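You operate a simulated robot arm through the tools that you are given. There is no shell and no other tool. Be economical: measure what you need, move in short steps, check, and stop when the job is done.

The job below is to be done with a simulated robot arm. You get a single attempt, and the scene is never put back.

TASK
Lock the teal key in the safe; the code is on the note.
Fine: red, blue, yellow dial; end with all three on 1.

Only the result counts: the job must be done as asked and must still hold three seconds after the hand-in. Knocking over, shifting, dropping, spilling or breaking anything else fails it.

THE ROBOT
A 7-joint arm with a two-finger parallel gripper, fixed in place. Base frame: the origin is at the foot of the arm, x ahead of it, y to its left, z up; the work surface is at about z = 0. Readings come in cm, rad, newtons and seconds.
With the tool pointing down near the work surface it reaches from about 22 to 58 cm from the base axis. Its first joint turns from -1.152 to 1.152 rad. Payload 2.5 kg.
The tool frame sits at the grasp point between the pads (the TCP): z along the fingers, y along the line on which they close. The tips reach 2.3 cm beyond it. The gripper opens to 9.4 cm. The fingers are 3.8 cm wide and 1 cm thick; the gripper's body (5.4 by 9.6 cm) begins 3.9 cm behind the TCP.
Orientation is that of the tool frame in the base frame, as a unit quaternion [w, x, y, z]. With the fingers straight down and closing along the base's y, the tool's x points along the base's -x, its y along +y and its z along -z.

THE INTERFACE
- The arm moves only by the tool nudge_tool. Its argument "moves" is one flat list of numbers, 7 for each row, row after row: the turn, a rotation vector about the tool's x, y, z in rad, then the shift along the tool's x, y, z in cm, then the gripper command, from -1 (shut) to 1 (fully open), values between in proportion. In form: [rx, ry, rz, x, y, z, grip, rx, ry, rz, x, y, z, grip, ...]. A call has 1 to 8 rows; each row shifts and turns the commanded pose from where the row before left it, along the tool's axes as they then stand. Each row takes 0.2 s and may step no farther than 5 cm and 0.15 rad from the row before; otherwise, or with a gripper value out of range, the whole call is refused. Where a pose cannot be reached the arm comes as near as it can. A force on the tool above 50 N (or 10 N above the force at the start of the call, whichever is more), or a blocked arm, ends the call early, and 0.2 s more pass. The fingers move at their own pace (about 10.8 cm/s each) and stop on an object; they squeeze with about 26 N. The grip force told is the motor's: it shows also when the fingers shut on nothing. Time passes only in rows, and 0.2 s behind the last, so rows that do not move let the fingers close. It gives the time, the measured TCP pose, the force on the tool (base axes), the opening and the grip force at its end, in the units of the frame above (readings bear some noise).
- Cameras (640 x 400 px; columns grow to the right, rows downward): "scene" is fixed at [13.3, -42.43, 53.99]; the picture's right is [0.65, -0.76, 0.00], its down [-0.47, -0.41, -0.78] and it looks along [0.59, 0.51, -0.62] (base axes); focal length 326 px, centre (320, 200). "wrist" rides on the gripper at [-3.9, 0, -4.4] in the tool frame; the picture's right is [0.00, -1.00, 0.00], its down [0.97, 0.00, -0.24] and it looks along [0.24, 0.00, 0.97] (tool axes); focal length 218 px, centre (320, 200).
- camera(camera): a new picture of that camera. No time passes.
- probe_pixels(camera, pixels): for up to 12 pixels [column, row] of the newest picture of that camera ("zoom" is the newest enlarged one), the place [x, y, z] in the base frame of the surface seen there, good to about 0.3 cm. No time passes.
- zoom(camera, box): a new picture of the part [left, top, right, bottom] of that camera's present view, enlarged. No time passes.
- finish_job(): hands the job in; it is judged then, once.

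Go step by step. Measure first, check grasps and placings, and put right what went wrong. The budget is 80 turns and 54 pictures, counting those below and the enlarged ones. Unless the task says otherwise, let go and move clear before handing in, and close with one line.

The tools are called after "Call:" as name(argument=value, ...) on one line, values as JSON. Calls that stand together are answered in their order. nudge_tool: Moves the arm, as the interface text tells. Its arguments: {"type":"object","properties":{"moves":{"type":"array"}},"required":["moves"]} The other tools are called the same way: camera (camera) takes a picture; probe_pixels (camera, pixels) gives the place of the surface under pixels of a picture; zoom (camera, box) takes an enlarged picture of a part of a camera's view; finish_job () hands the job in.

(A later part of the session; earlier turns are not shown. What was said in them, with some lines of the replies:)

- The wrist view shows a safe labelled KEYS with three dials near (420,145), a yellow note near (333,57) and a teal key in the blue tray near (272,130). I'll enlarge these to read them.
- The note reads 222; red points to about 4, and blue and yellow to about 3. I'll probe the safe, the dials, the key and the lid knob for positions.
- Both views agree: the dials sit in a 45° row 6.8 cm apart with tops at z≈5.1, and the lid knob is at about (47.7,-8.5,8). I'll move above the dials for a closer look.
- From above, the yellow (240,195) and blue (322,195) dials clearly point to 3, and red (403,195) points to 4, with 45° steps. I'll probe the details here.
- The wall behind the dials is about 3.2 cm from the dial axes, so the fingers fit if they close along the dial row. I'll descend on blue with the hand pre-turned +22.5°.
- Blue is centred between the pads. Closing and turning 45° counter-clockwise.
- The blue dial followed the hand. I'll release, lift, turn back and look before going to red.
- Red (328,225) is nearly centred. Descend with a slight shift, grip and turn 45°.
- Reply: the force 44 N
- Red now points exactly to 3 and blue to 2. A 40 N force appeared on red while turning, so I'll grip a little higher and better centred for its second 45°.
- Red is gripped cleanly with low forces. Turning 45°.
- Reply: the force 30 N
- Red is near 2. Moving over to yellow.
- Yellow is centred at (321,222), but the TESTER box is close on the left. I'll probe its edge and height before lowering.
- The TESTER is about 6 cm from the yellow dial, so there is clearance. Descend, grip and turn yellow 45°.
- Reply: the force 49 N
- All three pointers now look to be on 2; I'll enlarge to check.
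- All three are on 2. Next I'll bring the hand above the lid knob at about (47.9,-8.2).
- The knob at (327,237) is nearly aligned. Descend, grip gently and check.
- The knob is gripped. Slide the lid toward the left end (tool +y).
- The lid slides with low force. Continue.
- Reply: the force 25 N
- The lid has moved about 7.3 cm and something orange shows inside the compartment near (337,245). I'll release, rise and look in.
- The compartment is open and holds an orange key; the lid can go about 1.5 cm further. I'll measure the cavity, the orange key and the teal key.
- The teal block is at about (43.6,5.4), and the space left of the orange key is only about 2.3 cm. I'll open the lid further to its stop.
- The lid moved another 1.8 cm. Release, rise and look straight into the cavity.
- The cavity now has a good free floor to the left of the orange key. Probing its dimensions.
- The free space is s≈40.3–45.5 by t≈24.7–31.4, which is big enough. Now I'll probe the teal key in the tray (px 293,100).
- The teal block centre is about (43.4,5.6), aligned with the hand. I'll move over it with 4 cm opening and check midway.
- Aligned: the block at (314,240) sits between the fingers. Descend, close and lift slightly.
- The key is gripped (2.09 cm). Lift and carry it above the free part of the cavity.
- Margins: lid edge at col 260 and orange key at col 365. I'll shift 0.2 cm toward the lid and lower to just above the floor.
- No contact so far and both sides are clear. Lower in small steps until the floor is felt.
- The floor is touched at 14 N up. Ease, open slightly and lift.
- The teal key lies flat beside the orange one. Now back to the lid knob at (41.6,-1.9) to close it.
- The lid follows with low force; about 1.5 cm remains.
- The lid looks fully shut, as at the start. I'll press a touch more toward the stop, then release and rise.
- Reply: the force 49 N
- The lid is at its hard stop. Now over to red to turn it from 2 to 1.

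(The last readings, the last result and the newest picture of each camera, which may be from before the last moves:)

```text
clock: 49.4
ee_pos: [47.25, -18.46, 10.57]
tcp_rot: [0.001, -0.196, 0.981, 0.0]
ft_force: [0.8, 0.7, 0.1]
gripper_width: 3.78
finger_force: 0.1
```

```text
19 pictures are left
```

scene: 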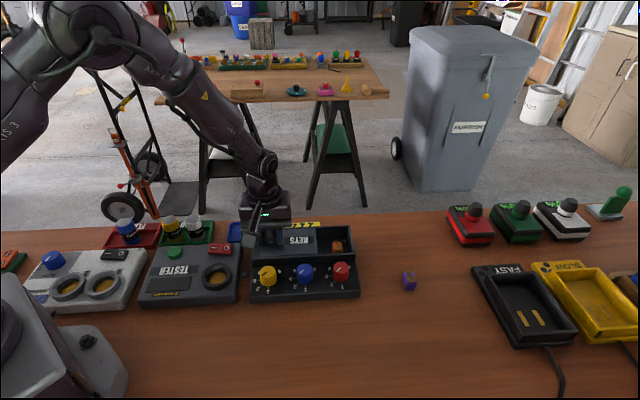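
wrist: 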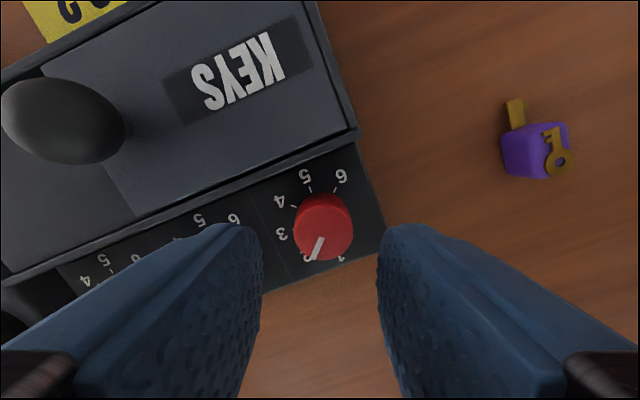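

Red is well centred. Descend to z≈6.3, grip and turn 45°.

Call:
nudge_tool(moves=[0, 0, 0, 0, -0.1, 2.2, -0.2, 0, 0, 0, 0, 0, 2.05, -0.2, 0, 0, 0, 0, 0, 0, -1, 0, 0, 0, 0, 0, 0, -1, 0, 0, -0.131, 0, 0, 0, -1, 0, 0, -0.131, 0, 0, 0, -1, 0, 0, -0.131, 0, 0, 0, -1, 0, 0, -0.131, 0, 0, 0, -1])

Call:
nudge_tool(moves=[0, 0, -0.131, 0, 0, 0, -1, 0, 0, -0.131, 0, 0, 0, -1, 0, 0, 0, 0, 0, 0, -0.2, 0, 0, 0, 0, 0, -4.3, -0.2, 0, 0, 0.131, 0, 0, 0, -0.2, 0, 0, 0.131, 0, 0, 0, -0.2, 0, 0, 0.131, 0, 0, 0, -0.2, 0, 0, 0.131, 0, 0, 0, -0.2])

Call:
nudge_tool(moves=[0, 0, 0.131, 0, 0, 0, -0.2, 0, 0, 0.131, 0, 0, 0, -0.2, 0, 0, 0, 0, 0, 0, -0.2])

Call:
camera(camera="wrist")

```text
clock: 51.2
ee_pos: [47.16, -18.46, 6.58]
tcp_rot: [-0.001, -0.444, 0.896, 0.001]
ft_force: [-22.8, 6.1, 36.8]
gripper_width: 3.0
finger_force: 44.9
```

```text
clock: 53.0
ee_pos: [47.38, -18.45, 10.86]
tcp_rot: [0.0, -0.322, 0.947, 0.0]
ft_force: [-0.3, -0.3, -0.3]
gripper_width: 3.78
finger_force: 0.1
```

```text
clock: 53.8
ee_pos: [47.21, -18.52, 10.78]
tcp_rot: [-0.001, -0.195, 0.981, -0.001]
ft_force: [-0.5, 1.1, 0.1]
gripper_width: 3.78
finger_force: 0.1
```

```text
18 pictures are left
```

wrist: 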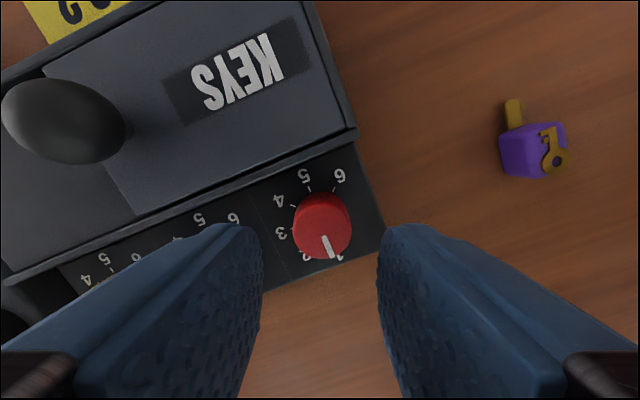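

Red is on 1. Next blue.

Call:
nudge_tool(moves=[0, 0, 0, 1.335, 3.26, 0, -0.2, 0, 0, 0, 1.335, 3.26, 0, -0.2, 0, 0, 0, 0, 0, 0, -0.2, 0, 0, 0, 0, 0, 2.4, -0.2, 0, 0, 0, 0, 0, 2.1, -0.2, 0, 0, 0, 0, 0, 0, -0.2])

Call:
camera(camera="wrist")

```text
clock: 55.2
ee_pos: [42.35, -13.5, 6.15]
tcp_rot: [0.0, -0.195, 0.981, 0.0]
ft_force: [0.0, -0.3, -0.1]
gripper_width: 3.76
finger_force: 0.0
```

```text
17 pictures are left
```

wrist: 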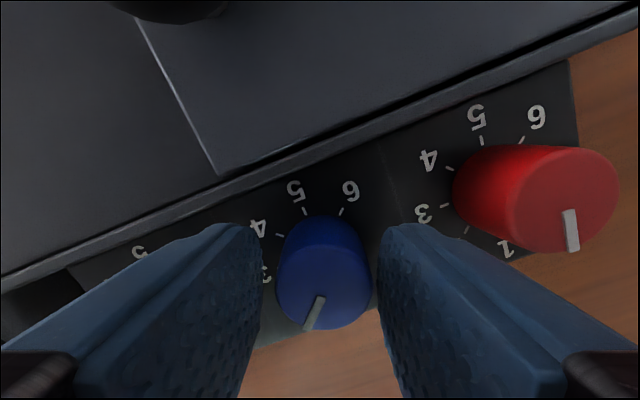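

Blue is centred. Grip and turn 45°.

Call:
nudge_tool(moves=[0, 0, 0, 0, 0, 0, -1, 0, 0, 0, 0, 0, 0, -1, 0, 0, -0.131, 0, 0, 0, -1, 0, 0, -0.131, 0, 0, 0, -1, 0, 0, -0.131, 0, 0, 0, -1, 0, 0, -0.131, 0, 0, 0, -1, 0, 0, -0.131, 0, 0, 0, -1, 0, 0, -0.131, 0, 0, 0, -1])

Call:
nudge_tool(moves=[0, 0, 0, 0, 0, 0, -0.2, 0, 0, 0, 0, 0, -4.6, -0.2, 0, 0, 0.131, 0, 0, 0, -0.2, 0, 0, 0.131, 0, 0, 0, -0.2, 0, 0, 0.131, 0, 0, 0, -0.2, 0, 0, 0.131, 0, 0, 0, -0.2, 0, 0, 0.131, 0, 0, 0, -0.2, 0, 0, 0.131, 0, 0, 0, -0.2])

Call:
camera(camera="wrist")

```text
clock: 57.0
ee_pos: [42.22, -13.54, 6.26]
tcp_rot: [-0.001, -0.557, 0.83, 0.001]
ft_force: [-10.4, -3.8, 7.8]
gripper_width: 3.03
finger_force: 45.0
```

```text
clock: 58.8
ee_pos: [42.29, -13.43, 10.8]
tcp_rot: [0.001, -0.195, 0.981, 0.0]
ft_force: [0.6, 0.4, -0.7]
gripper_width: 3.77
finger_force: 0.1
```

```text
16 pictures are left
```

wrist: 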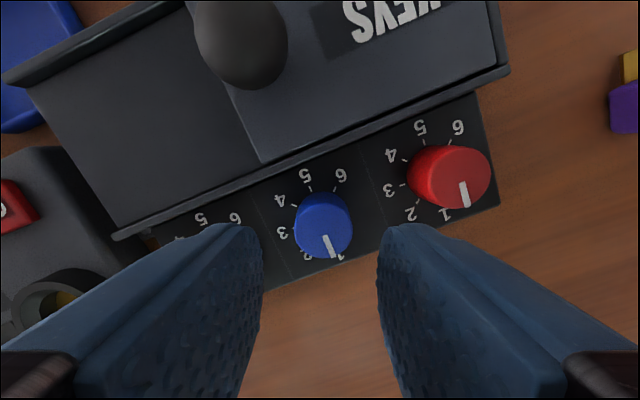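

Blue is on 1. Now yellow.

Call:
nudge_tool(moves=[0, 0, 0, 1.325, 3.165, 0, -0.2, 0, 0, 0, 1.325, 3.165, 0, -0.2, 0, 0, 0, 0, 0, 0, -0.2, 0, 0, 0, 0, 0, 2.4, -0.2, 0, 0, 0, 0, 0, 2.1, -0.2, 0, 0, 0, 0, 0, 0, -0.2])

Call:
camera(camera="wrist")

```text
clock: 60.2
ee_pos: [37.42, -8.65, 6.26]
tcp_rot: [0.0, -0.195, 0.981, 0.0]
ft_force: [-0.5, -0.2, 0.6]
gripper_width: 3.76
finger_force: 0.0
```

```text
15 pictures are left
```

wrist: 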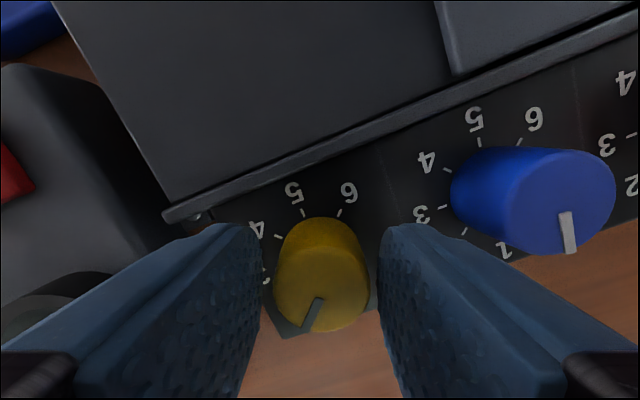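

Yellow is centred. Grip, turn 45°, release and rise.

Call:
nudge_tool(moves=[0, 0, 0, 0, 0, 0, -1, 0, 0, 0, 0, 0, 0, -1, 0, 0, -0.131, 0, 0, 0, -1, 0, 0, -0.131, 0, 0, 0, -1, 0, 0, -0.131, 0, 0, 0, -1, 0, 0, -0.131, 0, 0, 0, -1, 0, 0, -0.131, 0, 0, 0, -1, 0, 0, -0.131, 0, 0, 0, -1])

Call:
nudge_tool(moves=[0, 0, 0, 0, 0, 0, -0.2, 0, 0, 0, 0, 0, -4.6, -0.2, 0, 0, 0.131, 0, 0, -2, -0.2, 0, 0, 0.131, 0, 0, -2, -0.2, 0, 0, 0.131, 0, 0, -2, -0.2, 0, 0, 0, 0, -3.5, -1, -0.2, 0, 0, 0, 0, -3.5, 0, -0.2, 0, 0, 0, 0, 0, 0, -0.2])

Call:
zoom(camera="wrist", box=[160, 40, 480, 240])

Call:
camera(camera="scene")

```text
clock: 62.0
ee_pos: [37.29, -8.47, 6.27]
tcp_rot: [-0.002, -0.558, 0.83, 0.003]
ft_force: [-8.9, 16.1, -10.1]
gripper_width: 3.03
finger_force: 44.7
```

```text
clock: 63.8
ee_pos: [42.53, -13.53, 18.07]
tcp_rot: [0.0, -0.383, 0.924, 0.0]
ft_force: [-1.2, -0.5, -0.4]
gripper_width: 3.74
finger_force: 0.1
```

```text
2.00 times, centred on (320, 140) of wrist
```

zoom: 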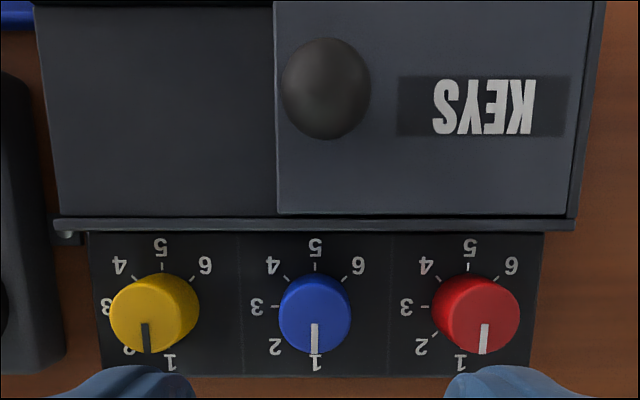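

```text
13 pictures are left
```

scene: 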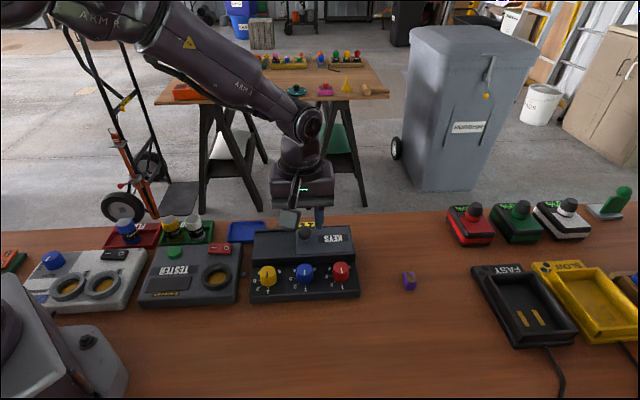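

All three pointers stand straight at 1, the lid is shut, nothing else has moved, and the hand is clear at z=18. Handing in.

Call:
finish_job()

```text
The job is handed in.
```

The teal key is in the safe next to the orange key that was already there; the lid is shut, the red, blue and yellow dials all point to 1, and I've handed the job in.
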